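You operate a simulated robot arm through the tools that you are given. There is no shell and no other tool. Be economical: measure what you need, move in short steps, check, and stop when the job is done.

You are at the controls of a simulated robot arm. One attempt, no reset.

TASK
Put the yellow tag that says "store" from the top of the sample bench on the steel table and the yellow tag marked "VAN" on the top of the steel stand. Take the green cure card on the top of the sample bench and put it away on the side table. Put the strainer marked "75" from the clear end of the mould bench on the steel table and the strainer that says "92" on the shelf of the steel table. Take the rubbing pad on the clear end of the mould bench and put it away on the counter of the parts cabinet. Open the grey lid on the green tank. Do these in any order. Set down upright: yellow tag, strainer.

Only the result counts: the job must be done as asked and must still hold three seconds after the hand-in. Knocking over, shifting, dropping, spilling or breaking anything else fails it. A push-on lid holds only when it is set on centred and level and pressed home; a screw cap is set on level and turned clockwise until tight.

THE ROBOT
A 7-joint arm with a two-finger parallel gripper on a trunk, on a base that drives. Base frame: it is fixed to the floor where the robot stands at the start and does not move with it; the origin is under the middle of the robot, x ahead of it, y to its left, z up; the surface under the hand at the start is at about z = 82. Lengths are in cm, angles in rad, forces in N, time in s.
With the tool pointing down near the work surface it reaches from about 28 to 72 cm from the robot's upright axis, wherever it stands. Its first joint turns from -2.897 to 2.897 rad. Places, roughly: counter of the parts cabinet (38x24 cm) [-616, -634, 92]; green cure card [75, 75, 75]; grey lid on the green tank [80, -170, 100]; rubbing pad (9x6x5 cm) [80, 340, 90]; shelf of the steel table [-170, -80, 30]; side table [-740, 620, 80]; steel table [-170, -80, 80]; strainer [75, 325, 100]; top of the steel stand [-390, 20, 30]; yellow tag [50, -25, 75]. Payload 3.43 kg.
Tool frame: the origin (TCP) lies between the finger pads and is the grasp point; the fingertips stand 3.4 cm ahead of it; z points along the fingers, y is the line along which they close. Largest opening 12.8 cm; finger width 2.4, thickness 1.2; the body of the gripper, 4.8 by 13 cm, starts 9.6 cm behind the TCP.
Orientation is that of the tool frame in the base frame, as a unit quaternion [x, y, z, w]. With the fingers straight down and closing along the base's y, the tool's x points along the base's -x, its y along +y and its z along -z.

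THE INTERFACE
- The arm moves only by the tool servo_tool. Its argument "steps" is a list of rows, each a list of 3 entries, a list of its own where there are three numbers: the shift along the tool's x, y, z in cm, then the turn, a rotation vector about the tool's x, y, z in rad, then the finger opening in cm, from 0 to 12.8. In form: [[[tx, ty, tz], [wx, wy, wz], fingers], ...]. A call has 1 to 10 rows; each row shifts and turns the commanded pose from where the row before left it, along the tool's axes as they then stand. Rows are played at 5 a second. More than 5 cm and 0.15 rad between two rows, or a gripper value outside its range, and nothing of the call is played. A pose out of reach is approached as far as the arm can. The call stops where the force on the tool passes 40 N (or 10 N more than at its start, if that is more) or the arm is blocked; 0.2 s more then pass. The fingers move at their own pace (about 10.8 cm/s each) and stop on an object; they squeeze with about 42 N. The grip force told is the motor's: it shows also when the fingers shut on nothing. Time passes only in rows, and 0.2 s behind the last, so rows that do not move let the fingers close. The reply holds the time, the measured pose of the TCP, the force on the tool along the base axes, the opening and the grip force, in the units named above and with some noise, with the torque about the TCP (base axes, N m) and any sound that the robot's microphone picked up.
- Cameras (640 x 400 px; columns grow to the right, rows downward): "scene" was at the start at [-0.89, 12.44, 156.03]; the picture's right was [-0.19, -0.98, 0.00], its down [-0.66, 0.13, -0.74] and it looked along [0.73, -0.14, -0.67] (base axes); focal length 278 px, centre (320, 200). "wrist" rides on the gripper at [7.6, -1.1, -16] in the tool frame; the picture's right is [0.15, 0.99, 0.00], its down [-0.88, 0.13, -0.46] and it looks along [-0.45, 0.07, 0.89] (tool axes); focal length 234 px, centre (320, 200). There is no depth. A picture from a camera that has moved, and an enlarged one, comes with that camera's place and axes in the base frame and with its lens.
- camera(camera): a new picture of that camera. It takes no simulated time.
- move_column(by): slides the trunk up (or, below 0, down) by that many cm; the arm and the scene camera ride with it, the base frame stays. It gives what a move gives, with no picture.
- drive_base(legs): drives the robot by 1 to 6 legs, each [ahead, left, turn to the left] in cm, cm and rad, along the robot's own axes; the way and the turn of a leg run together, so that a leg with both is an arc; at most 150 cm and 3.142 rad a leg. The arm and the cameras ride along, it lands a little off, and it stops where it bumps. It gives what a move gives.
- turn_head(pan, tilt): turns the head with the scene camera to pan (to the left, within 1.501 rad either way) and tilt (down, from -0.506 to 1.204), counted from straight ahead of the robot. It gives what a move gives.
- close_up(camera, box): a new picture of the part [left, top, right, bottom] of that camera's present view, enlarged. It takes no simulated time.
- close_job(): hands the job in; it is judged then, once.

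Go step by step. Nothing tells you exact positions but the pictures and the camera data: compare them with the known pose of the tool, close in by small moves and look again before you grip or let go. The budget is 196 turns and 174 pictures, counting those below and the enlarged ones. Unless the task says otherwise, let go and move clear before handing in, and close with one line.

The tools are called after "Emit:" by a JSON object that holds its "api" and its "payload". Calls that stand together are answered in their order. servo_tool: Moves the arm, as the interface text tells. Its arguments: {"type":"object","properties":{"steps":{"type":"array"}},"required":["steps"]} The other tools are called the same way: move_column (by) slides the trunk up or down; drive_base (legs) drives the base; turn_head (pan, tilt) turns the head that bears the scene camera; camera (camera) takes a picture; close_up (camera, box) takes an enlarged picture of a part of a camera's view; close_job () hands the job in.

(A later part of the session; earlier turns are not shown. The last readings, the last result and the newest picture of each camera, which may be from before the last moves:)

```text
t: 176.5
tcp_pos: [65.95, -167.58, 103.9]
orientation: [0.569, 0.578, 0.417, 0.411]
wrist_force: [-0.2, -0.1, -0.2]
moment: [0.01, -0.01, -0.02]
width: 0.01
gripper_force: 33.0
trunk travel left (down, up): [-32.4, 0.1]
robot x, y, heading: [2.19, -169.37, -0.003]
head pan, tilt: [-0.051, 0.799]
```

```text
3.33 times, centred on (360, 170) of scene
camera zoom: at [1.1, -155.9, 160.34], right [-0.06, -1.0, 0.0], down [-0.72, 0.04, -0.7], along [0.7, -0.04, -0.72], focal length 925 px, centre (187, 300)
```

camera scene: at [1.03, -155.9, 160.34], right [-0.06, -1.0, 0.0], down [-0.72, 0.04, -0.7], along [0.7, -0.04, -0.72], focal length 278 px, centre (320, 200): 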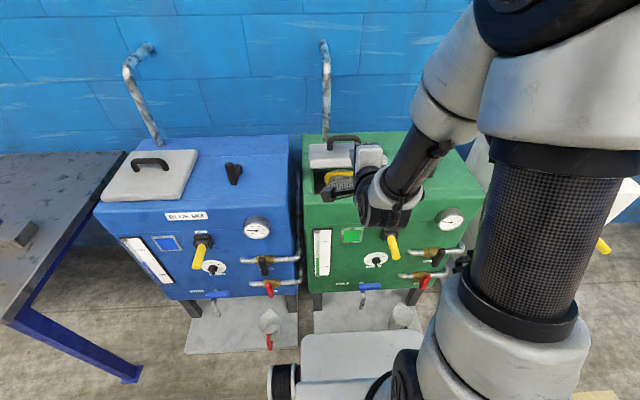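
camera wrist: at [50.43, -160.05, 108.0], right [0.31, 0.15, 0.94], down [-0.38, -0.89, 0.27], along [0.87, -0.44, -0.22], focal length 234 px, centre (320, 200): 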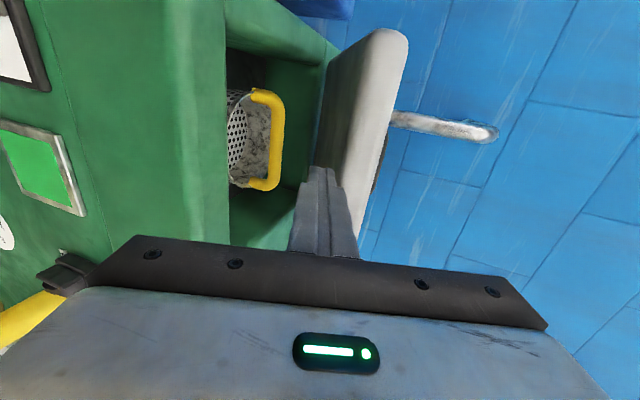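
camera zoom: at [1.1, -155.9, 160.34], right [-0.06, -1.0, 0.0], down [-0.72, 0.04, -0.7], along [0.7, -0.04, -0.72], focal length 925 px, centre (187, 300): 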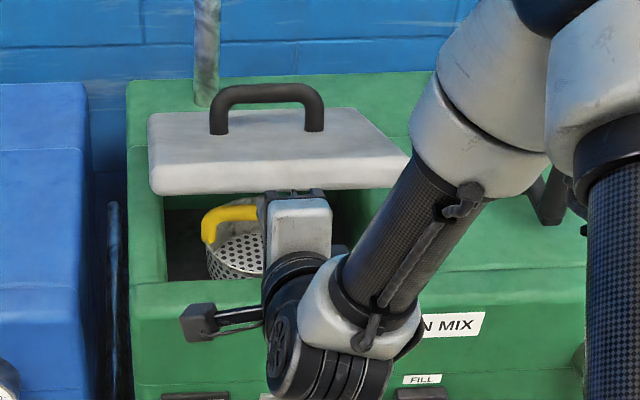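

Emit:
{"api": "servo_tool", "payload": {"steps": [[[0, 0.63, 1.9], [0, 0, 0], 0], [[0, 3.8, -1.26], [0, 0, 0], 0], [[0, 3.68, 1.1], [0, 0, 0], 0], [[0, 3.68, 1.1], [0, 0, 0], 0], [[0, 0, 0], [0, 0, 0], 0]]}}

Emit:
{"api": "close_up", "payload": {"camera": "scene", "box": [280, 80, 440, 230]}}

```text
t: 177.7
tcp_pos: [72.28, -167.09, 114.67]
orientation: [0.568, 0.578, 0.418, 0.411]
wrist_force: [-1.2, 0.6, 0.0]
moment: [-0.02, 0.02, -0.01]
width: 0.0
gripper_force: 32.8
trunk travel left (down, up): [-32.4, 0.1]
robot x, y, heading: [2.13, -169.39, -0.004]
head pan, tilt: [-0.051, 0.799]
```

```text
2.67 times, centred on (360, 155) of scene
camera zoom: at [1.07, -155.89, 160.34], right [-0.06, -1.0, 0.0], down [-0.72, 0.04, -0.7], along [0.7, -0.04, -0.72], focal length 740 px, centre (213, 320)
```

zoom: 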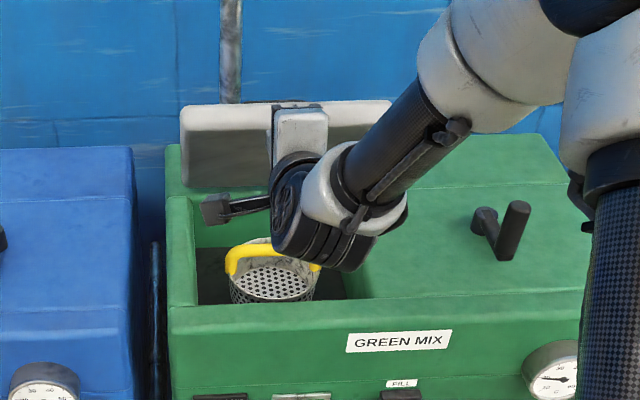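

Opening well. Continue pushing up and back.

Emit:
{"api": "servo_tool", "payload": {"steps": [[[0, 3.08, 2.45], [0, 0, 0], 0], [[0, 3.08, 2.45], [0, 0, 0], 0], [[0, 1.6, 2.6], [0, 0, 0], 0], [[0, 1.6, 2.6], [0, 0, 0], 0], [[0, 0, 0], [0, 0, 0], 0]]}}

Emit:
{"api": "close_up", "payload": {"camera": "scene", "box": [280, 80, 440, 230]}}

```text
t: 178.9
tcp_pos: [85.12, -167.08, 120.17]
orientation: [0.569, 0.578, 0.417, 0.411]
wrist_force: [0.4, -0.1, -0.3]
moment: [-0.02, 0.0, 0.0]
width: 0.01
gripper_force: 33.7
trunk travel left (down, up): [-32.4, 0.1]
robot x, y, heading: [1.87, -169.63, -0.009]
head pan, tilt: [-0.051, 0.799]
```

```text
2.67 times, centred on (360, 155) of scene
camera zoom: at [1.1, -155.9, 160.34], right [-0.06, -1.0, 0.0], down [-0.72, 0.04, -0.7], along [0.7, -0.04, -0.72], focal length 740 px, centre (213, 320)
```

zoom: 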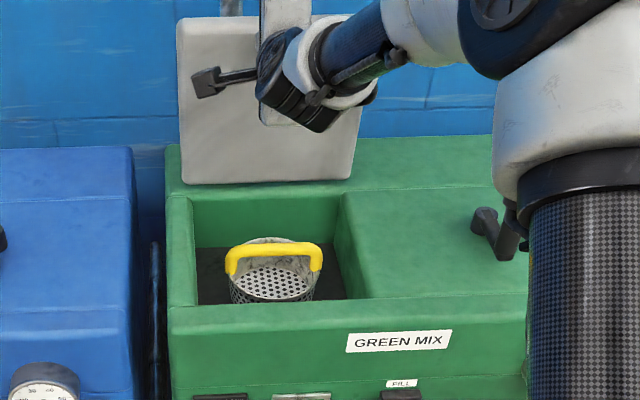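

Emit:
{"api": "servo_tool", "payload": {"steps": [[[0, 0.5, 1.4], [0, 0, 0], 0], [[0, 0.5, 1.4], [0, 0, 0], 0], [[0, 0, 0], [0, 0, 0], 0], [[0, -1.0, -3], [0, 0, 0], 0], [[0, -1.3, -4], [0, 0, 0], 0], [[0, -1.3, -4], [0, 0, 0], 0], [[0, -1.3, -4], [0, 0, 0], 0], [[0, 0, 0], [0, 0, 0], 0]]}}

Emit:
{"api": "close_up", "payload": {"camera": "scene", "box": [280, 80, 440, 230]}}

```text
t: 180.7
tcp_pos: [72.23, -167.14, 120.25]
orientation: [0.568, 0.578, 0.417, 0.411]
wrist_force: [0.3, 0.7, 0.1]
moment: [0.01, -0.02, -0.01]
width: 0.0
gripper_force: 32.9
trunk travel left (down, up): [-32.4, 0.1]
robot x, y, heading: [1.93, -169.59, -0.005]
head pan, tilt: [-0.051, 0.799]
```

```text
2.67 times, centred on (360, 155) of scene
camera zoom: at [1.09, -155.9, 160.34], right [-0.06, -1.0, 0.0], down [-0.72, 0.04, -0.7], along [0.7, -0.04, -0.72], focal length 740 px, centre (213, 320)
```

zoom: 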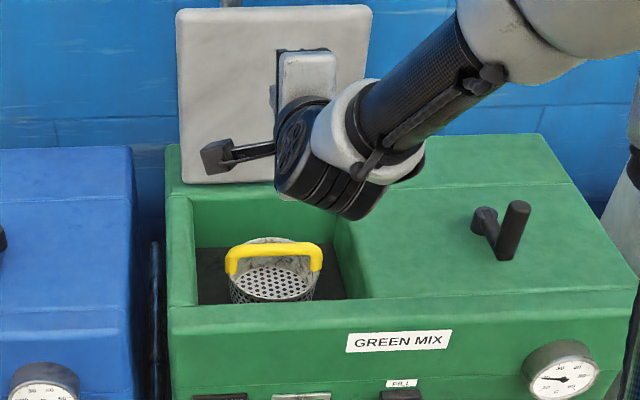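

The lid is fully open and stays. I back away, restore the tool to pointing down, and go to the sample bench for the green cure card.

Emit:
{"api": "drive_base", "payload": {"legs": [[-35, 0, 0]]}}

Emit:
{"api": "servo_tool", "payload": {"steps": [[[0, 0, 0], [0.14, 0, 0], 0], [[0, 0, 0], [0.14, 0, 0], 4], [[0, 0, 0], [0.14, 0, 0], 4], [[0, 0, 0], [0.14, 0, 0], 4], [[0, 0, 0], [0.14, 0, 0], 6], [[0, 0, 0], [0.14, 0, 0], 6], [[0, 0, 0], [0.14, 0, 0], 6], [[0, 0, 0], [0.14, 0, 0], 6], [[0, 0, 0], [0.12, 0, 0], 6]]}}

Emit:
{"api": "drive_base", "payload": {"legs": [[0, 120, 0], [0, 113, 0], [33, 0, 0]]}}

Emit:
{"api": "turn_head", "payload": {"pan": 0.0, "tilt": 0.8}}

Emit:
{"api": "camera", "payload": {"camera": "scene"}}

Emit:
{"api": "camera", "payload": {"camera": "wrist"}}

```text
t: 183.0
tcp_pos: [37.53, -167.44, 120.19]
orientation: [0.57, 0.576, 0.416, 0.412]
wrist_force: [0.9, 0.8, 0.1]
moment: [0.04, -0.03, -0.01]
width: 0.02
gripper_force: 32.9
trunk travel left (down, up): [-32.4, 0.1]
robot x, y, heading: [-32.65, -169.37, -0.011]
head pan, tilt: [-0.051, 0.799]
```

```text
t: 185.0
tcp_pos: [37.46, -167.51, 120.12]
orientation: [0.705, 0.709, 0.004, 0.003]
wrist_force: [-0.3, -1.1, 0.9]
moment: [0.02, -0.02, 0.03]
width: 5.98
gripper_force: 0.1
trunk travel left (down, up): [-32.4, 0.1]
robot x, y, heading: [-32.97, -169.2, -0.01]
head pan, tilt: [-0.051, 0.799]
```

```text
t: 209.5
tcp_pos: [77.91, 63.32, 120.19]
orientation: [0.717, 0.697, 0.005, 0.005]
wrist_force: [0.2, -0.2, 0.0]
moment: [0.0, 0.02, -0.04]
width: 5.97
gripper_force: 0.0
trunk travel left (down, up): [-32.4, 0.1]
robot x, y, heading: [7.85, 64.07, -0.049]
head pan, tilt: [-0.051, 0.799]
```

```text
t: 210.1
tcp_pos: [77.96, 63.32, 120.26]
orientation: [0.718, 0.696, 0.004, 0.005]
wrist_force: [-0.2, 0.4, -0.5]
moment: [0.03, 0.01, 0.03]
width: 6.01
gripper_force: 0.0
trunk travel left (down, up): [-32.4, 0.1]
robot x, y, heading: [7.67, 64.35, -0.048]
head pan, tilt: [0.0, 0.799]
```

```text
101 pictures are left
camera scene: at [7.42, 78.31, 160.34], right [-0.05, -1.0, 0.0], down [-0.72, 0.04, -0.7], along [0.7, -0.03, -0.72], focal length 278 px, centre (320, 200)
```

scene: 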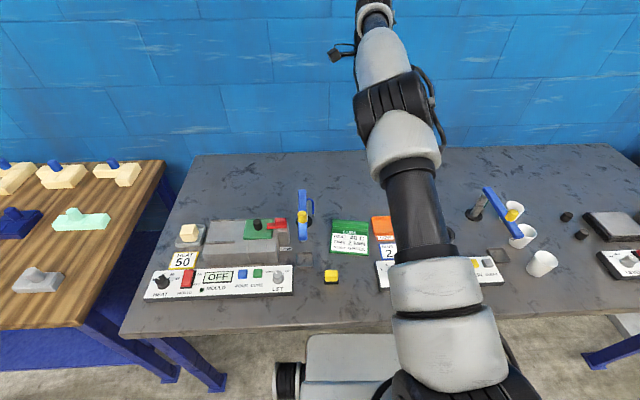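

```text
100 pictures are left
camera wrist: at [76.89, 71.09, 136.18], right [0.99, 0.12, 0.01], down [0.1, -0.88, 0.46], along [0.06, -0.45, -0.89], focal length 234 px, centre (320, 200)
```

wrist: 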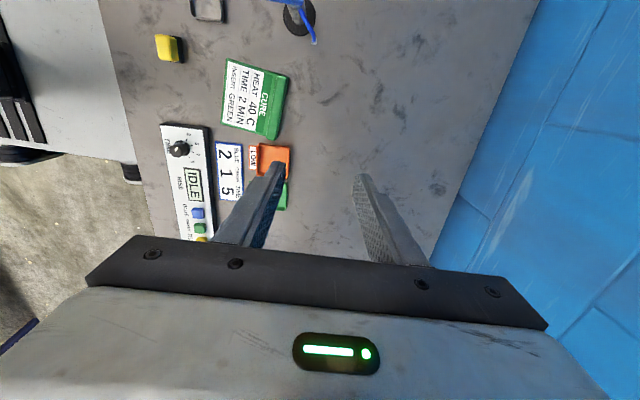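

Emit:
{"api": "close_up", "payload": {"camera": "wrist", "box": [200, 40, 320, 150]}}

Emit:
{"api": "close_up", "payload": {"camera": "scene", "box": [290, 190, 400, 270]}}

```text
3.64 times, centred on (260, 95) of wrist
camera zoom: at [76.89, 71.09, 136.18], right [0.99, 0.12, 0.01], down [0.1, -0.88, 0.46], along [0.06, -0.45, -0.89], focal length 852 px, centre (538, 582)
```

zoom: 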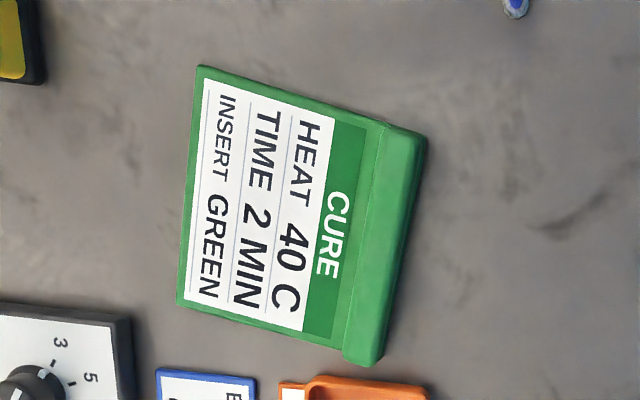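

```text
5.00 times, centred on (345, 230) of scene
camera zoom: at [7.42, 78.31, 160.34], right [-0.05, -1.0, 0.0], down [-0.72, 0.04, -0.7], along [0.7, -0.03, -0.72], focal length 1388 px, centre (195, 50)
```

zoom: 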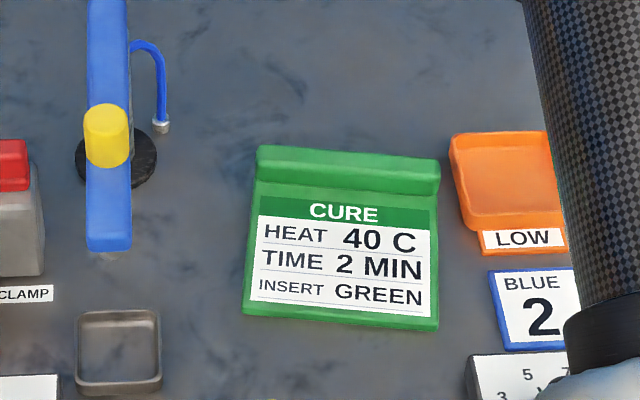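

The card lies flat with a raised ridge at its back, centred about [69.3, 65], ridge yaw ≈ -0.2. I line up over the ridge.

Emit:
{"api": "servo_tool", "payload": {"steps": [[[0.7, -4.3, 2], [0, 0, 0.085], 6], [[0.7, -4.3, 2], [0, 0, 0.085], 6], [[0, 0, 5], [0, 0, 0], 6], [[0, 0, 5], [0, 0, 0], 6], [[0, 0, 5], [0, 0, 0], 6], [[0, 0, 5], [0, 0, 0], 6], [[0, 0, 0], [0, 0, 0], 6]]}}

Emit:
{"api": "camera", "payload": {"camera": "wrist"}}

Emit:
{"api": "close_up", "payload": {"camera": "scene", "box": [290, 190, 400, 270]}}

```text
t: 211.7
tcp_pos: [69.77, 65.21, 96.04]
orientation: [0.774, 0.633, 0.004, 0.003]
wrist_force: [-0.6, 0.4, -0.1]
moment: [0.0, 0.01, 0.01]
width: 5.99
gripper_force: 0.1
trunk travel left (down, up): [-32.4, 0.1]
robot x, y, heading: [7.34, 64.56, -0.052]
head pan, tilt: [0.0, 0.799]
```

```text
97 pictures are left
camera wrist: at [70.08, 73.04, 111.94], right [1.0, -0.05, 0.01], down [-0.05, -0.89, 0.46], along [-0.01, -0.46, -0.89], focal length 234 px, centre (320, 200)
```

wrist: 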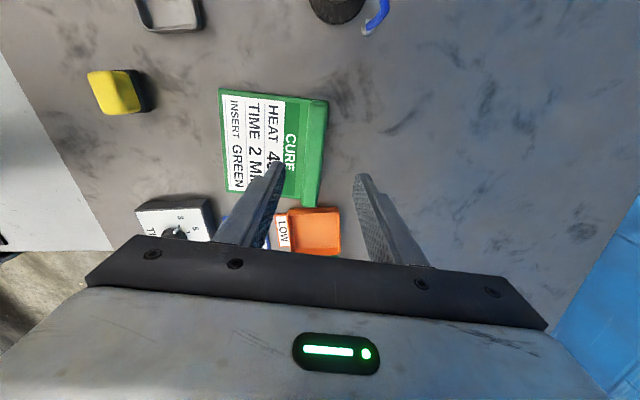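

```text
5.00 times, centred on (345, 230) of scene
camera zoom: at [7.43, 78.31, 160.34], right [-0.05, -1.0, 0.0], down [-0.72, 0.04, -0.7], along [0.7, -0.03, -0.72], focal length 1388 px, centre (195, 50)
```

zoom: 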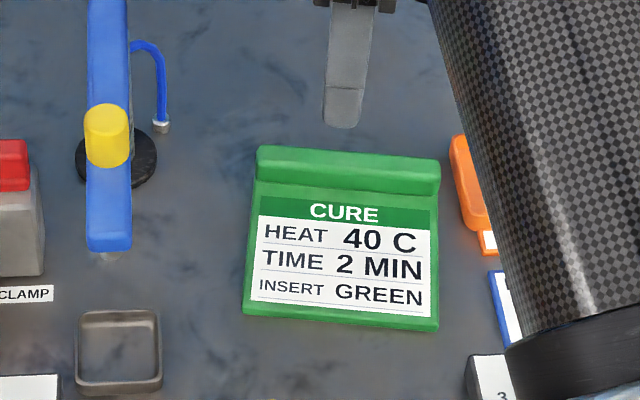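

Emit:
{"api": "servo_tool", "payload": {"steps": [[[0.3, -0.2, 4], [0, 0, -0.05], 6], [[0, 0, 3], [0, 0, 0], 6], [[0, 0, 1.5], [0, 0, 0], 6], [[0, 0, 0.5], [0, 0, 0], 6], [[0, 0, 0], [0, 0, 0], 6]]}}

Emit:
{"api": "camera", "payload": {"camera": "wrist"}}

Emit:
{"api": "close_up", "payload": {"camera": "scene", "box": [290, 190, 400, 270]}}

```text
t: 212.9
tcp_pos: [69.61, 65.6, 86.98]
orientation: [0.758, 0.652, 0.005, 0.004]
wrist_force: [-0.7, -0.2, -0.4]
moment: [-0.01, -0.02, 0.02]
width: 5.98
gripper_force: 0.0
trunk travel left (down, up): [-32.4, 0.1]
robot x, y, heading: [7.93, 63.95, -0.054]
head pan, tilt: [0.0, 0.799]
```

```text
95 pictures are left
camera wrist: at [69.59, 73.41, 102.99], right [1.0, 0.0, 0.01], down [-0.01, -0.89, 0.46], along [0.01, -0.46, -0.89], focal length 234 px, centre (320, 200)
```

wrist: 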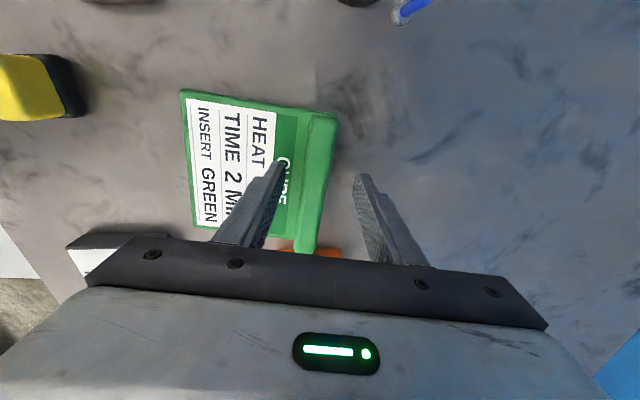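

```text
5.00 times, centred on (345, 230) of scene
camera zoom: at [7.42, 78.31, 160.34], right [-0.05, -1.0, 0.0], down [-0.72, 0.04, -0.7], along [0.7, -0.03, -0.72], focal length 1388 px, centre (195, 50)
```

zoom: 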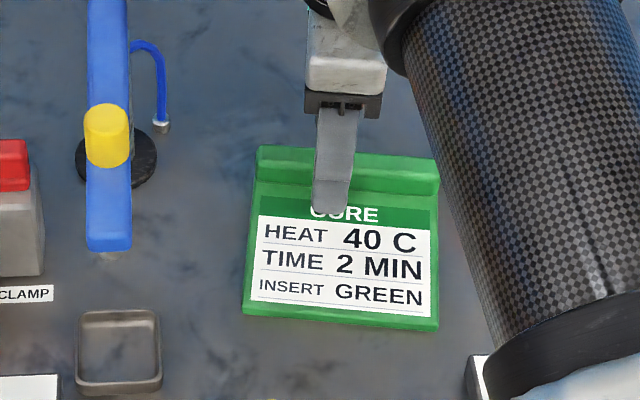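

Ridge is centred. I edge down a little and close.

Emit:
{"api": "servo_tool", "payload": {"steps": [[[0, 0, 0.4], [0, 0, 0], 6], [[0, 0, 0.3], [0, 0, 0], 6], [[0, 0, 0], [0, 0, 0], 0], [[0, 0, 0], [0, 0, 0], 0], [[0, 0, 0], [0, 0, 0], 0], [[0, 0, 0], [0, 0, 0], 0]]}}

Emit:
{"api": "camera", "payload": {"camera": "wrist"}}

```text
t: 214.3
tcp_pos: [69.82, 65.61, 86.45]
orientation: [0.758, 0.652, 0.005, 0.004]
wrist_force: [2.7, 0.5, 10.2]
moment: [0.2, 0.49, 0.05]
width: 2.11
gripper_force: 42.3
trunk travel left (down, up): [-32.4, 0.1]
robot x, y, heading: [7.6, 64.16, -0.051]
head pan, tilt: [0.0, 0.799]
```

```text
93 pictures are left
camera wrist: at [69.57, 73.43, 102.41], right [1.0, 0.0, 0.01], down [-0.01, -0.89, 0.46], along [0.01, -0.46, -0.89], focal length 234 px, centre (320, 200)
```

wrist: 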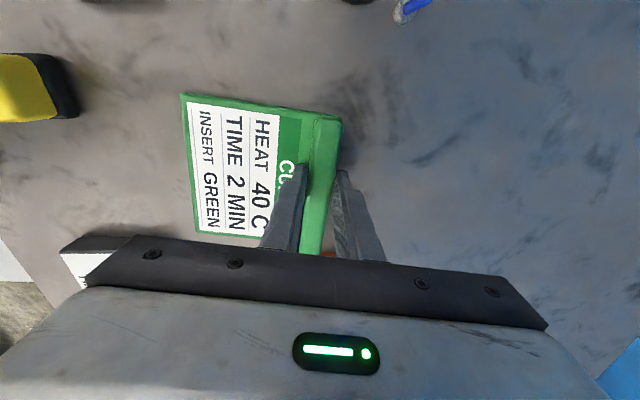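

Gripped the ridge (2.1 cm). Lift and check.

Emit:
{"api": "servo_tool", "payload": {"steps": [[[0, 0, -0.5], [0, 0, 0], 0], [[0, 0, -1.5], [0, 0, 0], 0], [[0, 0, -3], [0, 0, 0], 0], [[0, 0, -5], [0, 0, 0], 0], [[0, 0, -5], [0, 0, 0], 0], [[0, 0, -5], [0, 0, 0], 0], [[0, 0, -5], [0, 0, 0], 0], [[0, 0, 0], [0, 0, 0], 0]]}}

Emit:
{"api": "camera", "payload": {"camera": "wrist"}}

Emit:
{"api": "camera", "payload": {"camera": "scene"}}

```text
t: 216.1
tcp_pos: [69.21, 65.62, 111.4]
orientation: [0.758, 0.652, 0.004, 0.004]
wrist_force: [-1.0, -0.9, -0.2]
moment: [0.0, -0.02, -0.01]
width: 2.09
gripper_force: 42.1
trunk travel left (down, up): [-32.4, 0.1]
robot x, y, heading: [7.94, 64.38, -0.054]
head pan, tilt: [0.0, 0.799]
```

```text
92 pictures are left
camera wrist: at [69.16, 73.47, 127.32], right [1.0, 0.0, 0.01], down [-0.01, -0.89, 0.46], along [0.01, -0.46, -0.89], focal length 234 px, centre (320, 200)
```

wrist: 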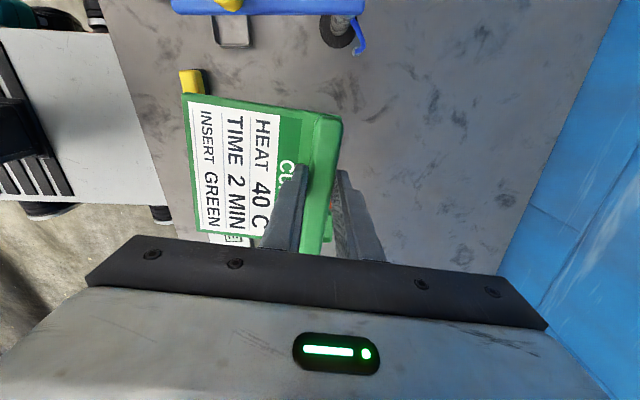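

```text
91 pictures are left
camera scene: at [7.42, 78.31, 160.33], right [-0.05, -1.0, 0.0], down [-0.72, 0.04, -0.7], along [0.7, -0.03, -0.72], focal length 278 px, centre (320, 200)
```

scene: 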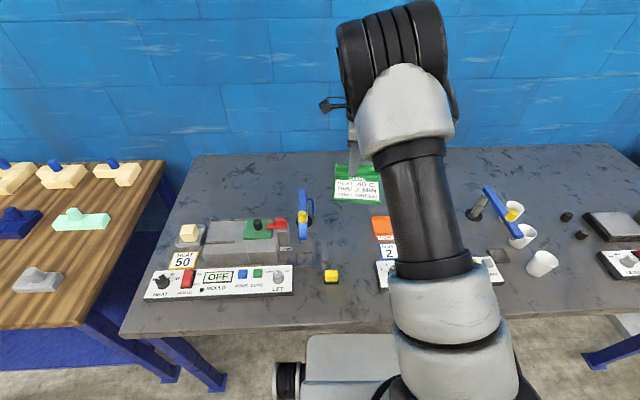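

Card held. I retract the arm, back off and look towards the side table to plan the way.

Emit:
{"api": "servo_tool", "payload": {"steps": [[[0, -4.5, 0], [0, 0, 0], 0], [[0, -4.5, 0], [0, 0, 0], 0], [[0, -4.5, 0], [0, 0, 0], 0], [[0, -4.5, 0], [0, 0, 0], 0], [[0, 0, 0], [0, 0, 0], 0]]}}

Emit:
{"api": "drive_base", "payload": {"legs": [[-60, 0, 0], [0, 0, 2.35], [60, 0, 0]]}}

Emit:
{"api": "turn_head", "payload": {"pan": 0.1, "tilt": 0.25}}

Emit:
{"api": "camera", "payload": {"camera": "scene"}}

Emit:
{"api": "turn_head", "payload": {"pan": -0.7, "tilt": 0.25}}

Emit:
{"api": "camera", "payload": {"camera": "scene"}}

```text
t: 217.3
tcp_pos: [51.5, 68.39, 111.06]
orientation: [0.758, 0.652, 0.005, 0.004]
wrist_force: [-0.4, 0.0, -1.3]
moment: [0.03, -0.06, -0.01]
width: 2.08
gripper_force: 41.9
trunk travel left (down, up): [-32.4, 0.1]
robot x, y, heading: [7.74, 64.15, -0.052]
head pan, tilt: [0.0, 0.799]
```

```text
t: 229.4
tcp_pos: [-123.01, 143.61, 111.04]
orientation: [-0.285, 0.958, 0.005, -0.002]
wrist_force: [0.2, 1.0, -1.2]
moment: [0.03, 0.01, 0.0]
width: 2.06
gripper_force: 42.1
trunk travel left (down, up): [-32.4, 0.1]
robot x, y, heading: [-91.08, 113.72, 2.246]
head pan, tilt: [0.0, 0.799]
```

```text
t: 230.3
tcp_pos: [-122.99, 143.64, 111.02]
orientation: [-0.286, 0.958, 0.006, -0.003]
wrist_force: [-1.2, 0.0, -1.0]
moment: [0.0, 0.04, 0.0]
width: 2.08
gripper_force: 41.7
trunk travel left (down, up): [-32.4, 0.1]
robot x, y, heading: [-90.8, 113.55, 2.249]
head pan, tilt: [0.099, 0.25]
```

```text
90 pictures are left
camera scene: at [-102.61, 104.55, 165.24], right [0.71, 0.7, 0.0], down [0.17, -0.18, -0.97], along [-0.68, 0.69, -0.25], focal length 278 px, centre (320, 200)
```

scene: 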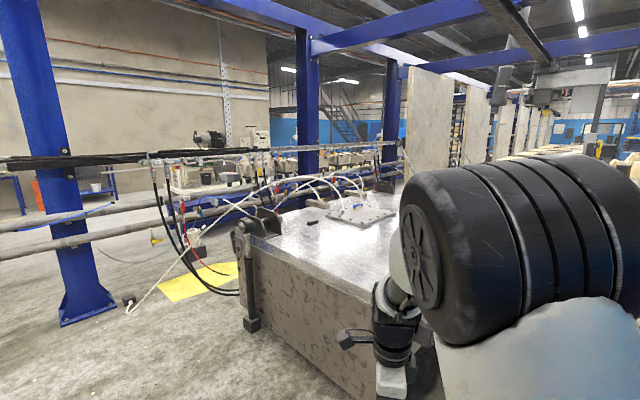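

```text
t: 231.5
tcp_pos: [-122.98, 143.59, 111.11]
orientation: [-0.286, 0.958, 0.005, -0.002]
wrist_force: [-0.4, -0.1, -1.1]
moment: [0.06, 0.03, -0.02]
width: 2.11
gripper_force: 42.1
trunk travel left (down, up): [-32.4, 0.1]
robot x, y, heading: [-90.52, 113.17, 2.253]
head pan, tilt: [-0.7, 0.25]
```

```text
89 pictures are left
camera scene: at [-95.86, 107.24, 165.25], right [1.0, -0.02, 0.0], down [0.0, -0.25, -0.97], along [0.02, 0.97, -0.25], focal length 278 px, centre (320, 200)
```

scene: 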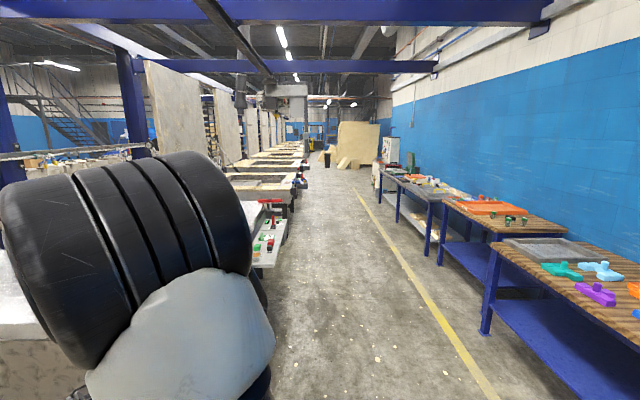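

The pipe rack at x≈-405 blocks the direct way; I'll go around its south end (y≈-230), passing between steel table and rack.

Emit:
{"api": "drive_base", "payload": {"legs": [[0, 0, 0.89], [110, 53, 0], [95, 0, 0], [0, 0, 1.571], [145, 0, 0], [140, 0, 0]]}}

Emit:
{"api": "turn_head", "payload": {"pan": -1.3, "tilt": 0.25}}

Emit:
{"api": "camera", "payload": {"camera": "scene"}}

```text
t: 261.8
tcp_pos: [-302.58, -262.89, 111.04]
orientation: [0.997, -0.074, 0.001, 0.006]
wrist_force: [0.8, 0.3, -0.7]
moment: [-0.01, -0.01, 0.0]
width: 2.1
gripper_force: 41.7
trunk travel left (down, up): [-32.4, 0.1]
robot x, y, heading: [-306.85, -218.88, -1.617]
head pan, tilt: [-0.7, 0.25]
```

```text
t: 262.8
tcp_pos: [-302.6, -262.91, 111.12]
orientation: [0.997, -0.073, 0.0, 0.007]
wrist_force: [0.1, 0.4, -1.1]
moment: [-0.06, 0.0, 0.02]
width: 2.1
gripper_force: 41.9
trunk travel left (down, up): [-32.4, 0.1]
robot x, y, heading: [-306.85, -218.86, -1.616]
head pan, tilt: [-1.3, 0.25]
```

```text
88 pictures are left
camera scene: at [-301.64, -212.75, 165.25], right [-0.22, 0.97, 0.0], down [0.24, 0.06, -0.97], along [-0.94, -0.22, -0.25], focal length 278 px, centre (320, 200)
```

scene: 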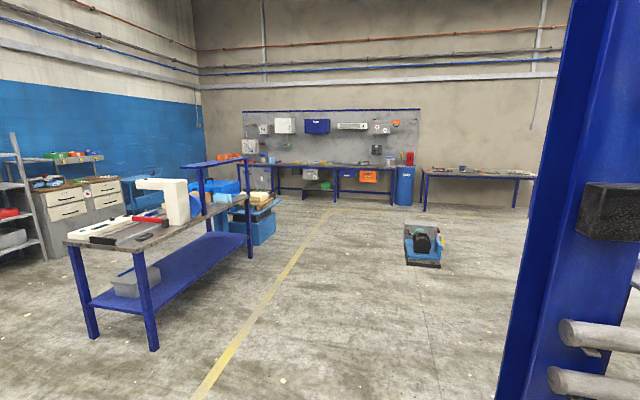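

Emit:
{"api": "drive_base", "payload": {"legs": [[0, 0, -1.525], [120, 15, 0], [90, 0, 0], [0, 0, -1.571]]}}

Emit:
{"api": "turn_head", "payload": {"pan": 0.3, "tilt": 0.3}}

Emit:
{"api": "camera", "payload": {"camera": "scene"}}

```text
t: 281.0
tcp_pos: [-524.58, -193.14, 111.1]
orientation: [0.041, 0.999, 0.006, 0.0]
wrist_force: [0.7, 0.1, -0.9]
moment: [0.05, 0.01, 0.02]
width: 2.09
gripper_force: 41.9
trunk travel left (down, up): [-32.4, 0.1]
robot x, y, heading: [-517.62, -236.55, 1.588]
head pan, tilt: [-1.3, 0.25]
```

```text
t: 282.6
tcp_pos: [-524.64, -193.25, 111.02]
orientation: [0.042, 0.999, 0.006, -0.001]
wrist_force: [-0.5, 0.4, -1.0]
moment: [0.02, 0.01, 0.01]
width: 2.1
gripper_force: 42.2
trunk travel left (down, up): [-32.4, 0.1]
robot x, y, heading: [-517.64, -236.65, 1.582]
head pan, tilt: [0.3, 0.3]
```

```text
87 pictures are left
camera scene: at [-534.44, -236.89, 164.77], right [0.95, 0.31, 0.0], down [0.09, -0.28, -0.96], along [-0.3, 0.91, -0.3], focal length 278 px, centre (320, 200)
```

scene: 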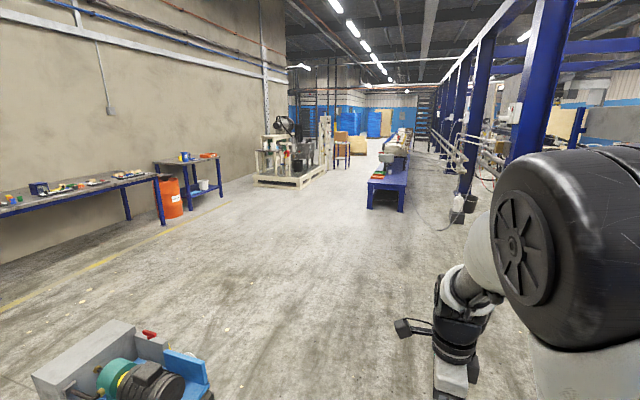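

The side table should be far ahead at the left past the pallet rig. I drive up the corridor: straight, then shift left to x≈-670.

Emit:
{"api": "drive_base", "payload": {"legs": [[145, 0, 0], [140, 0, 0], [80, 75, 0], [80, 75, 0], [60, 0, 0]]}}

Emit:
{"api": "turn_head", "payload": {"pan": 0.2, "tilt": 0.35}}

Emit:
{"api": "camera", "payload": {"camera": "scene"}}

```text
t: 313.8
tcp_pos: [-683.79, 306.39, 111.08]
orientation: [0.035, 0.999, 0.006, -0.001]
wrist_force: [-0.7, 0.1, -1.1]
moment: [0.02, -0.03, -0.01]
width: 2.09
gripper_force: 42.2
trunk travel left (down, up): [-32.4, 0.1]
robot x, y, heading: [-676.35, 263.09, 1.601]
head pan, tilt: [0.3, 0.3]
```

```text
t: 314.4
tcp_pos: [-683.64, 306.41, 111.02]
orientation: [0.035, 0.999, 0.007, -0.001]
wrist_force: [0.1, -0.1, -0.4]
moment: [0.03, 0.02, -0.03]
width: 2.11
gripper_force: 42.4
trunk travel left (down, up): [-32.4, 0.1]
robot x, y, heading: [-675.97, 263.08, 1.593]
head pan, tilt: [0.201, 0.351]
```

```text
86 pictures are left
camera scene: at [-692.07, 262.68, 164.3], right [0.97, 0.23, 0.0], down [0.08, -0.33, -0.94], along [-0.21, 0.91, -0.34], focal length 278 px, centre (320, 200)
```

scene: 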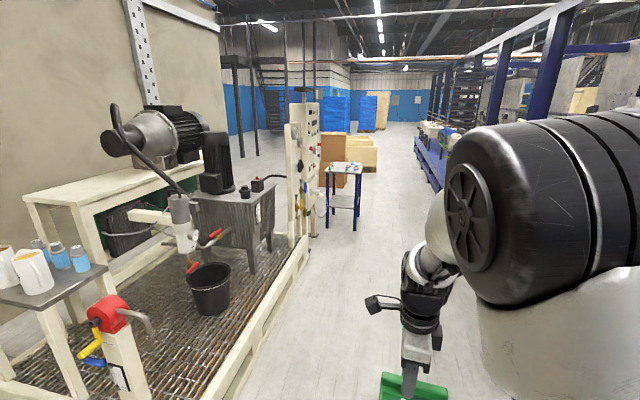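

The side table is visible ahead-left. I approach and look closer.

Emit:
{"api": "drive_base", "payload": {"legs": [[120, 0, 0], [115, 15, 0]]}}

Emit:
{"api": "turn_head", "payload": {"pan": 0.1, "tilt": 0.65}}

Emit:
{"api": "camera", "payload": {"camera": "scene"}}

```text
t: 326.2
tcp_pos: [-703.2, 545.77, 111.14]
orientation: [0.043, 0.999, 0.006, 0.0]
wrist_force: [0.4, 0.0, -1.8]
moment: [0.0, 0.0, -0.01]
width: 2.1
gripper_force: 41.7
trunk travel left (down, up): [-32.4, 0.1]
robot x, y, heading: [-696.12, 502.78, 1.578]
head pan, tilt: [0.201, 0.351]
```

```text
t: 327.1
tcp_pos: [-703.27, 545.94, 111.01]
orientation: [0.043, 0.999, 0.006, 0.0]
wrist_force: [0.0, -0.7, -0.8]
moment: [0.04, 0.01, 0.0]
width: 2.07
gripper_force: 41.9
trunk travel left (down, up): [-32.4, 0.1]
robot x, y, heading: [-696.32, 502.43, 1.584]
head pan, tilt: [0.099, 0.649]
```

```text
85 pictures are left
camera scene: at [-711.3, 501.89, 161.6], right [0.99, 0.11, 0.0], down [0.07, -0.6, -0.8], along [-0.09, 0.79, -0.6], focal length 278 px, centre (320, 200)
```

scene: 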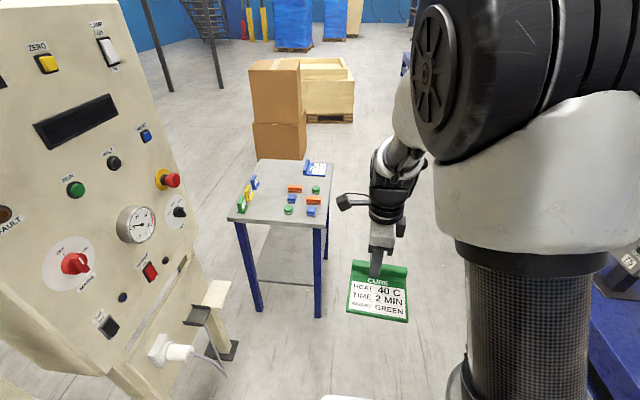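

Emit:
{"api": "close_up", "payload": {"camera": "scene", "box": [215, 140, 345, 240]}}

```text
4.00 times, centred on (280, 190) of scene
camera zoom: at [-711.3, 501.89, 161.6], right [0.99, 0.11, 0.0], down [0.07, -0.6, -0.8], along [-0.09, 0.79, -0.6], focal length 1110 px, centre (480, 240)
```

zoom: 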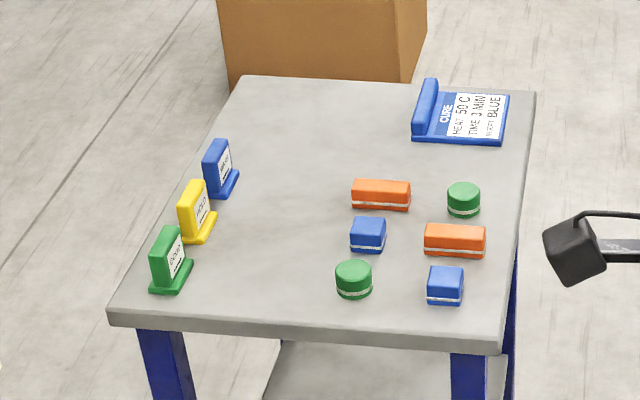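

There's room at the back-left of the side table (centre about [-746, 630]); too far from the front, so I'll approach from its right (+x) side, facing -x.

Emit:
{"api": "drive_base", "payload": {"legs": [[60, -31, 0], [67, 0, 0], [0, 0, 1.558], [20, 0, 0]]}}

Emit:
{"api": "turn_head", "payload": {"pan": 0.1, "tilt": 0.85}}

Emit:
{"api": "camera", "payload": {"camera": "scene"}}

Emit:
{"api": "camera", "payload": {"camera": "wrist"}}

```text
t: 339.2
tcp_pos: [-731.15, 622.68, 111.11]
orientation: [-0.682, 0.732, 0.003, -0.003]
wrist_force: [0.1, -0.1, -1.8]
moment: [-0.05, 0.02, -0.04]
width: 2.1
gripper_force: 42.2
trunk travel left (down, up): [-32.4, 0.1]
robot x, y, heading: [-687.86, 630.1, -3.117]
head pan, tilt: [0.099, 0.649]
```

```text
t: 339.9
tcp_pos: [-730.95, 622.62, 111.14]
orientation: [-0.681, 0.732, 0.003, -0.005]
wrist_force: [-0.7, -1.0, -1.4]
moment: [-0.02, 0.03, 0.0]
width: 2.14
gripper_force: 42.6
trunk travel left (down, up): [-32.4, 0.1]
robot x, y, heading: [-687.74, 629.7, -3.115]
head pan, tilt: [0.099, 0.85]
```

```text
83 pictures are left
camera scene: at [-686.15, 615.38, 159.94], right [-0.13, 0.99, 0.0], down [0.74, 0.1, -0.66], along [-0.66, -0.08, -0.75], focal length 278 px, centre (320, 200)
```

scene: 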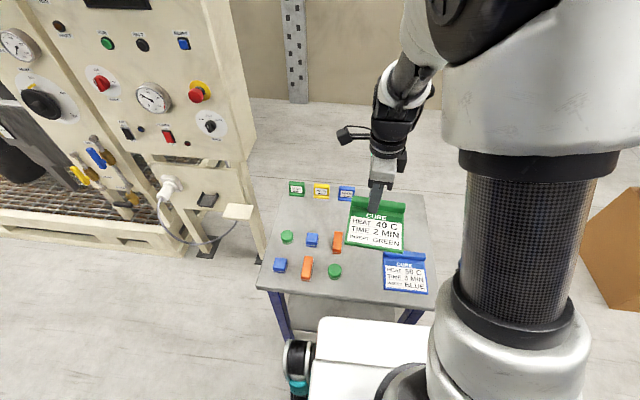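

```text
82 pictures are left
camera wrist: at [-730.23, 615.1, 127.08], right [-1.0, -0.07, 0.01], down [-0.06, 0.89, 0.46], along [-0.04, 0.45, -0.89], focal length 234 px, centre (320, 200)
```

wrist: 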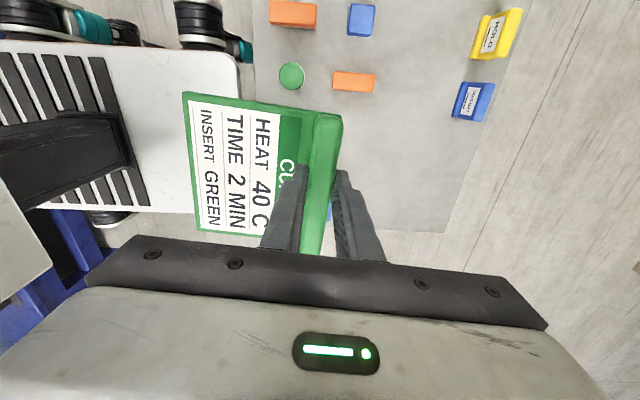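

Target: TCP over [-756, 632]. I move there at height, then lower part-way and check.

Emit:
{"api": "servo_tool", "payload": {"steps": [[[-1.27, 4.27, 0], [0, 0, 0], 0], [[-1.27, 4.27, 0], [0, 0, 0], 0], [[-1.27, 4.27, 0], [0, 0, 0], 0], [[-1.27, 4.27, 0], [0, 0, 0], 0], [[-1.27, 4.27, 0], [0, 0, 0], 0], [[-1.27, 4.27, 0], [0, 0, 0], 0], [[0, 0, 5], [0, 0, 0], 0], [[0, 0, 5], [0, 0, 0], 0], [[0, 0, 5], [0, 0, 0], 0], [[0, 0, 0], [0, 0, 0], 0]]}}

Emit:
{"api": "camera", "payload": {"camera": "scene"}}

Emit:
{"api": "camera", "payload": {"camera": "wrist"}}

```text
t: 342.1
tcp_pos: [-756.27, 631.87, 96.35]
orientation: [-0.681, 0.732, 0.004, -0.005]
wrist_force: [0.1, 0.1, -1.1]
moment: [-0.05, 0.0, -0.01]
width: 2.09
gripper_force: 42.4
trunk travel left (down, up): [-32.4, 0.1]
robot x, y, heading: [-687.91, 630.08, -3.113]
head pan, tilt: [0.099, 0.85]
```

```text
81 pictures are left
camera scene: at [-686.16, 615.38, 159.94], right [-0.13, 0.99, 0.0], down [0.75, 0.1, -0.66], along [-0.65, -0.08, -0.75], focal length 278 px, centre (320, 200)
```

scene: 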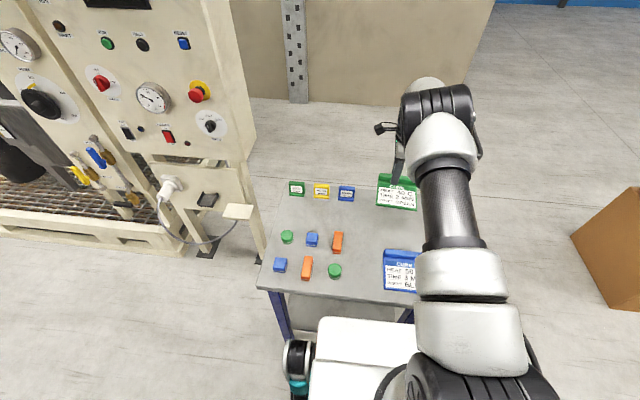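

```text
80 pictures are left
camera wrist: at [-755.45, 624.36, 112.32], right [-1.0, -0.07, 0.01], down [-0.06, 0.89, 0.46], along [-0.04, 0.45, -0.89], focal length 234 px, centre (320, 200)
```

wrist: 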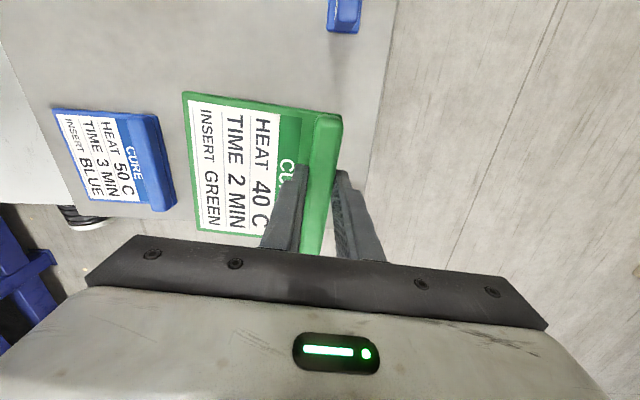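

Clear of neighbours. Lower to contact.

Emit:
{"api": "servo_tool", "payload": {"steps": [[[0, 0, 5], [0, 0, 0], 0], [[0, 0, 4], [0, 0, 0], 0], [[0, 0, 1], [0, 0, 0], 0], [[0, 0, 0.4], [0, 0, 0], 0], [[0, 0, 0.4], [0, 0, 0], 0], [[0, 0, 0.3], [0, 0, 0], 0], [[0, 0, 0.3], [0, 0, 0], 0], [[0, 0, 0.3], [0, 0, 0], 0], [[0, 0, 0.3], [0, 0, 0], 0], [[0, 0, 0], [0, 0, 0], 0]]}}

Emit:
{"api": "camera", "payload": {"camera": "wrist"}}

```text
t: 344.3
tcp_pos: [-756.33, 632.11, 84.4]
orientation: [-0.681, 0.732, 0.004, -0.005]
wrist_force: [-1.4, -0.8, 6.6]
moment: [0.39, -0.73, -0.06]
width: 2.12
gripper_force: 41.8
trunk travel left (down, up): [-32.4, 0.1]
robot x, y, heading: [-687.83, 629.92, -3.113]
head pan, tilt: [0.099, 0.85]
```

```text
79 pictures are left
camera wrist: at [-755.51, 624.55, 100.44], right [-1.0, -0.07, 0.01], down [-0.06, 0.89, 0.46], along [-0.05, 0.45, -0.89], focal length 234 px, centre (320, 200)
```

wrist: 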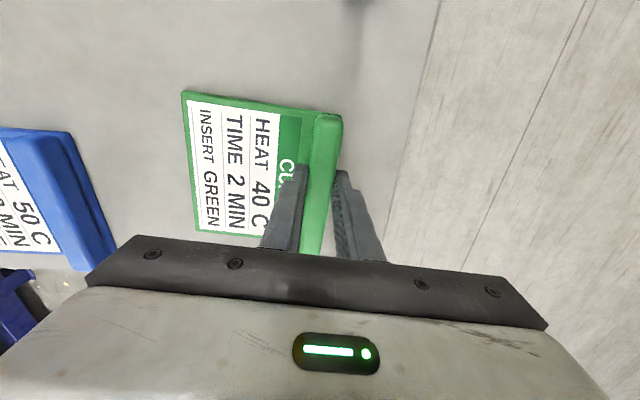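

Contact. Release and rise.

Emit:
{"api": "servo_tool", "payload": {"steps": [[[0, 0, 0], [0, 0, 0], 3.5], [[0, 0, 0], [0, 0, 0], 6], [[0, 0, 0], [0, 0, 0], 6], [[0, 0, -2], [0, 0, 0], 6], [[0, 0, -5], [0, 0, 0], 6], [[0, 0, -5], [0, 0, 0], 6], [[0, 0, -5], [0, 0, 0], 6], [[0, 0, -5], [0, 0, 0], 6], [[0, 0, -4], [0, 0, 0], 6]]}}

Emit:
{"api": "camera", "payload": {"camera": "wrist"}}

```text
t: 346.3
tcp_pos: [-756.04, 631.95, 110.49]
orientation: [-0.681, 0.733, 0.004, -0.006]
wrist_force: [0.2, -1.1, 0.1]
moment: [-0.02, 0.0, -0.02]
width: 5.99
gripper_force: 0.1
trunk travel left (down, up): [-32.4, 0.1]
robot x, y, heading: [-686.94, 630.15, -3.115]
head pan, tilt: [0.099, 0.85]
```

```text
78 pictures are left
camera wrist: at [-755.19, 624.5, 126.46], right [-1.0, -0.08, 0.01], down [-0.06, 0.89, 0.46], along [-0.04, 0.45, -0.89], focal length 234 px, centre (320, 200)
```

wrist: 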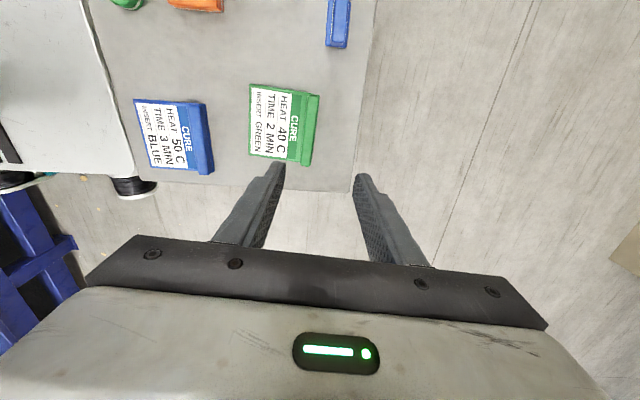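

The cure card is on the side table. I retract the arm, restore the tool yaw, and drive back the same way towards the mould bench.

Emit:
{"api": "servo_tool", "payload": {"steps": [[[0, -4.5, 0], [0, 0, 0], 6], [[0, -4.5, 0], [0, 0, 0], 6], [[0, -4.5, 0], [0, 0, 0], 6], [[0, -4.5, 0], [0, 0, 0], 6], [[0, -4.5, 0], [0, 0, 0], 6], [[0, 0, 0], [0, 0, 0], 6]]}}

Emit:
{"api": "servo_tool", "payload": {"steps": [[[0, 0, 0], [0, 0, -0.15], 12.8], [[0, 0, 0], [0, 0, -0.15], 12.8], [[0, 0, 0], [0, 0, -0.15], 12.8], [[0, 0, 0], [0, 0, -0.15], 12.8], [[0, 0, 0], [0, 0, -0.15], 12.8], [[0, 0, 0], [0, 0, -0.15], 12.8], [[0, 0, 0], [0, 0, -0.15], 12.8], [[0, 0, 0], [0, 0, -0.15], 12.8], [[0, 0, 0], [0, 0, -0.15], 12.8], [[0, 0, 0], [0, 0, -0.15], 12.8]]}}

Emit:
{"api": "drive_base", "payload": {"legs": [[-22, 0, 0], [0, 0, 1.545], [150, 0, 0], [150, 0, 0], [100, 0, 0]]}}

Emit:
{"api": "drive_base", "payload": {"legs": [[90, 75, 0], [90, 75, 0], [145, 0, 0], [140, 0, 0]]}}

```text
t: 347.7
tcp_pos: [-733.26, 630.39, 110.18]
orientation: [-0.681, 0.733, 0.004, -0.006]
wrist_force: [0.2, 0.2, 0.4]
moment: [0.03, -0.02, -0.01]
width: 6.01
gripper_force: 0.0
trunk travel left (down, up): [-32.4, 0.1]
robot x, y, heading: [-687.77, 630.2, -3.115]
head pan, tilt: [0.099, 0.85]
```

```text
t: 349.9
tcp_pos: [-733.65, 630.52, 110.01]
orientation: [0.997, -0.072, -0.006, 0.0]
wrist_force: [-0.6, 0.2, -0.5]
moment: [-0.01, 0.0, 0.01]
width: 12.78
gripper_force: 0.1
trunk travel left (down, up): [-32.4, 0.1]
robot x, y, heading: [-687.67, 630.01, -3.113]
head pan, tilt: [0.099, 0.85]
```

```text
t: 374.1
tcp_pos: [-656.67, 188.67, 110.13]
orientation: [0.751, 0.661, -0.005, 0.004]
wrist_force: [-0.7, 0.1, -0.2]
moment: [-0.03, 0.04, -0.04]
width: 12.82
gripper_force: 0.1
trunk travel left (down, up): [-32.4, 0.1]
robot x, y, heading: [-657.09, 234.56, -1.527]
head pan, tilt: [0.099, 0.85]
```

```text
t: 402.3
tcp_pos: [-485.59, -267.22, 109.93]
orientation: [0.758, 0.653, -0.004, 0.004]
wrist_force: [-0.1, 0.1, 0.2]
moment: [-0.01, 0.0, -0.04]
width: 12.78
gripper_force: 0.2
trunk travel left (down, up): [-32.4, 0.1]
robot x, y, heading: [-484.98, -221.32, -1.547]
head pan, tilt: [0.099, 0.85]
```

Emit:
{"api": "drive_base", "payload": {"legs": [[0, 0, 1.547], [100, -5, 0], [85, 0, 0], [0, 0, 1.571], [145, 0, 0], [140, 0, 0]]}}

Emit:
{"api": "drive_base", "payload": {"legs": [[0, 0, -1.571], [130, 40, 0], [120, 0, 0], [0, 0, 1.571], [100, 0, 0]]}}

Emit:
{"api": "turn_head", "payload": {"pan": -0.5, "tilt": 0.45}}

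Emit:
{"api": "camera", "payload": {"camera": "scene"}}

```text
t: 432.9
tcp_pos: [-304.73, 114.29, 110.08]
orientation: [-0.653, 0.758, 0.004, 0.005]
wrist_force: [-0.6, -0.3, -0.4]
moment: [-0.01, 0.0, -0.02]
width: 12.8
gripper_force: 0.1
trunk travel left (down, up): [-32.4, 0.1]
robot x, y, heading: [-305.15, 68.47, 1.588]
head pan, tilt: [0.099, 0.85]
```

```text
t: 458.3
tcp_pos: [-59.14, 260.35, 110.03]
orientation: [-0.664, 0.748, 0.004, 0.004]
wrist_force: [-1.3, 0.7, 0.5]
moment: [-0.01, 0.01, 0.0]
width: 12.8
gripper_force: 0.0
trunk travel left (down, up): [-32.4, 0.1]
robot x, y, heading: [-58.47, 214.65, 1.625]
head pan, tilt: [0.099, 0.85]
```

```text
t: 459.3
tcp_pos: [-59.33, 260.34, 109.98]
orientation: [-0.664, 0.748, 0.005, 0.004]
wrist_force: [1.0, -0.7, -0.1]
moment: [0.0, -0.03, 0.0]
width: 12.81
gripper_force: 0.0
trunk travel left (down, up): [-32.4, 0.1]
robot x, y, heading: [-58.5, 214.44, 1.625]
head pan, tilt: [-0.499, 0.45]
```

```text
77 pictures are left
camera scene: at [-68.17, 213.01, 163.38], right [0.9, -0.43, 0.0], down [-0.19, -0.39, -0.9], along [0.39, 0.81, -0.44], focal length 278 px, centre (320, 200)
```

scene: 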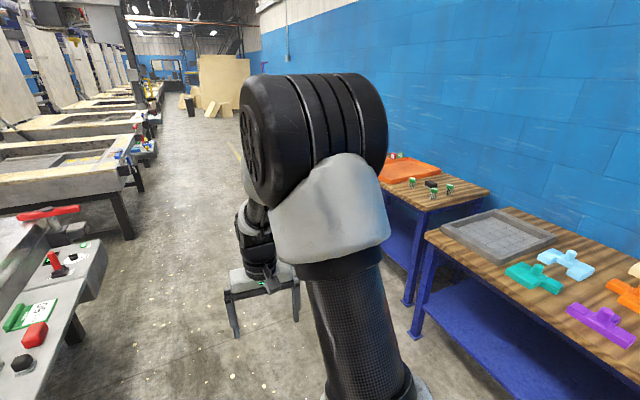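

Emit:
{"api": "drive_base", "payload": {"legs": [[105, -5, 0], [0, 0, -1.625], [25, 0, 0]]}}

Emit:
{"api": "turn_head", "payload": {"pan": 0.0, "tilt": 0.65}}

Emit:
{"api": "camera", "payload": {"camera": "scene"}}

```text
t: 470.1
tcp_pos: [11.32, 322.48, 110.18]
orientation: [0.064, 0.998, 0.002, 0.005]
wrist_force: [0.2, 0.2, -0.4]
moment: [0.0, 0.01, -0.01]
width: 12.81
gripper_force: 0.0
trunk travel left (down, up): [-32.4, 0.1]
robot x, y, heading: [-34.73, 321.87, 0.041]
head pan, tilt: [-0.499, 0.45]
```

```text
t: 471.1
tcp_pos: [11.28, 322.4, 110.04]
orientation: [0.065, 0.998, 0.001, 0.006]
wrist_force: [0.0, -0.5, 0.0]
moment: [-0.01, -0.04, 0.03]
width: 12.8
gripper_force: 0.1
trunk travel left (down, up): [-32.4, 0.1]
robot x, y, heading: [-34.68, 322.18, 0.04]
head pan, tilt: [0.0, 0.649]
```

```text
76 pictures are left
camera scene: at [-35.63, 336.18, 161.6], right [0.04, -1.0, 0.0], down [-0.6, -0.02, -0.8], along [0.8, 0.03, -0.6], focal length 278 px, centre (320, 200)
```

scene: 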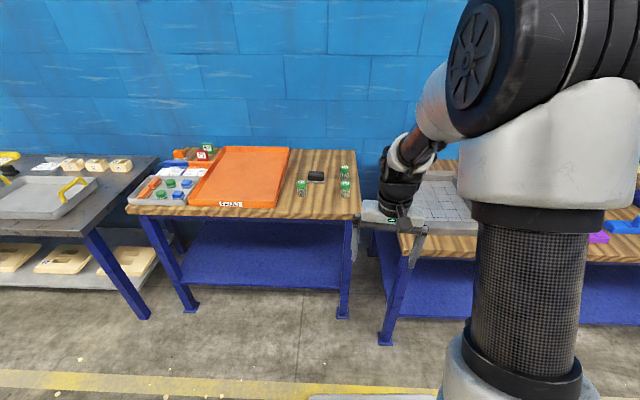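

Emit:
{"api": "close_up", "payload": {"camera": "scene", "box": [270, 130, 390, 220]}}

Emit:
{"api": "close_up", "payload": {"camera": "scene", "box": [120, 130, 280, 220]}}

```text
4.44 times, centred on (330, 175) of scene
camera zoom: at [-35.63, 336.18, 161.6], right [0.04, -1.0, 0.0], down [-0.6, -0.02, -0.8], along [0.8, 0.03, -0.6], focal length 1233 px, centre (276, 311)
```

zoom: 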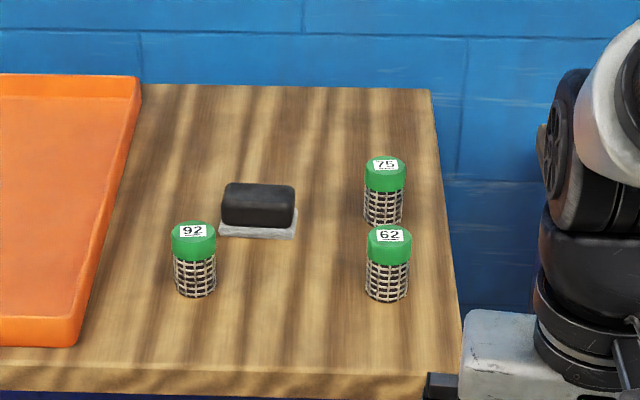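

```text
4.00 times, centred on (200, 175) of scene
camera zoom: at [-35.63, 336.18, 161.6], right [0.04, -1.0, 0.0], down [-0.6, -0.02, -0.8], along [0.8, 0.03, -0.6], focal length 1110 px, centre (800, 300)
```

zoom: 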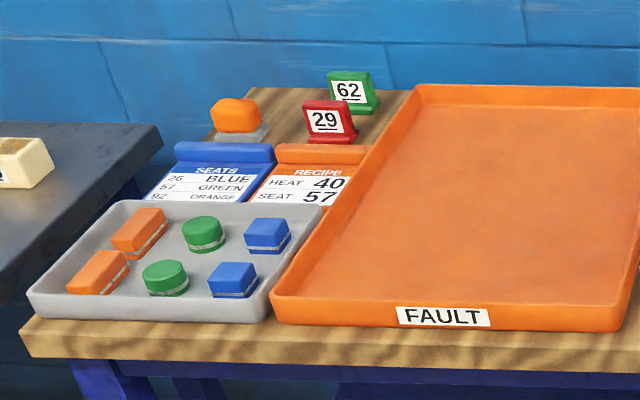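

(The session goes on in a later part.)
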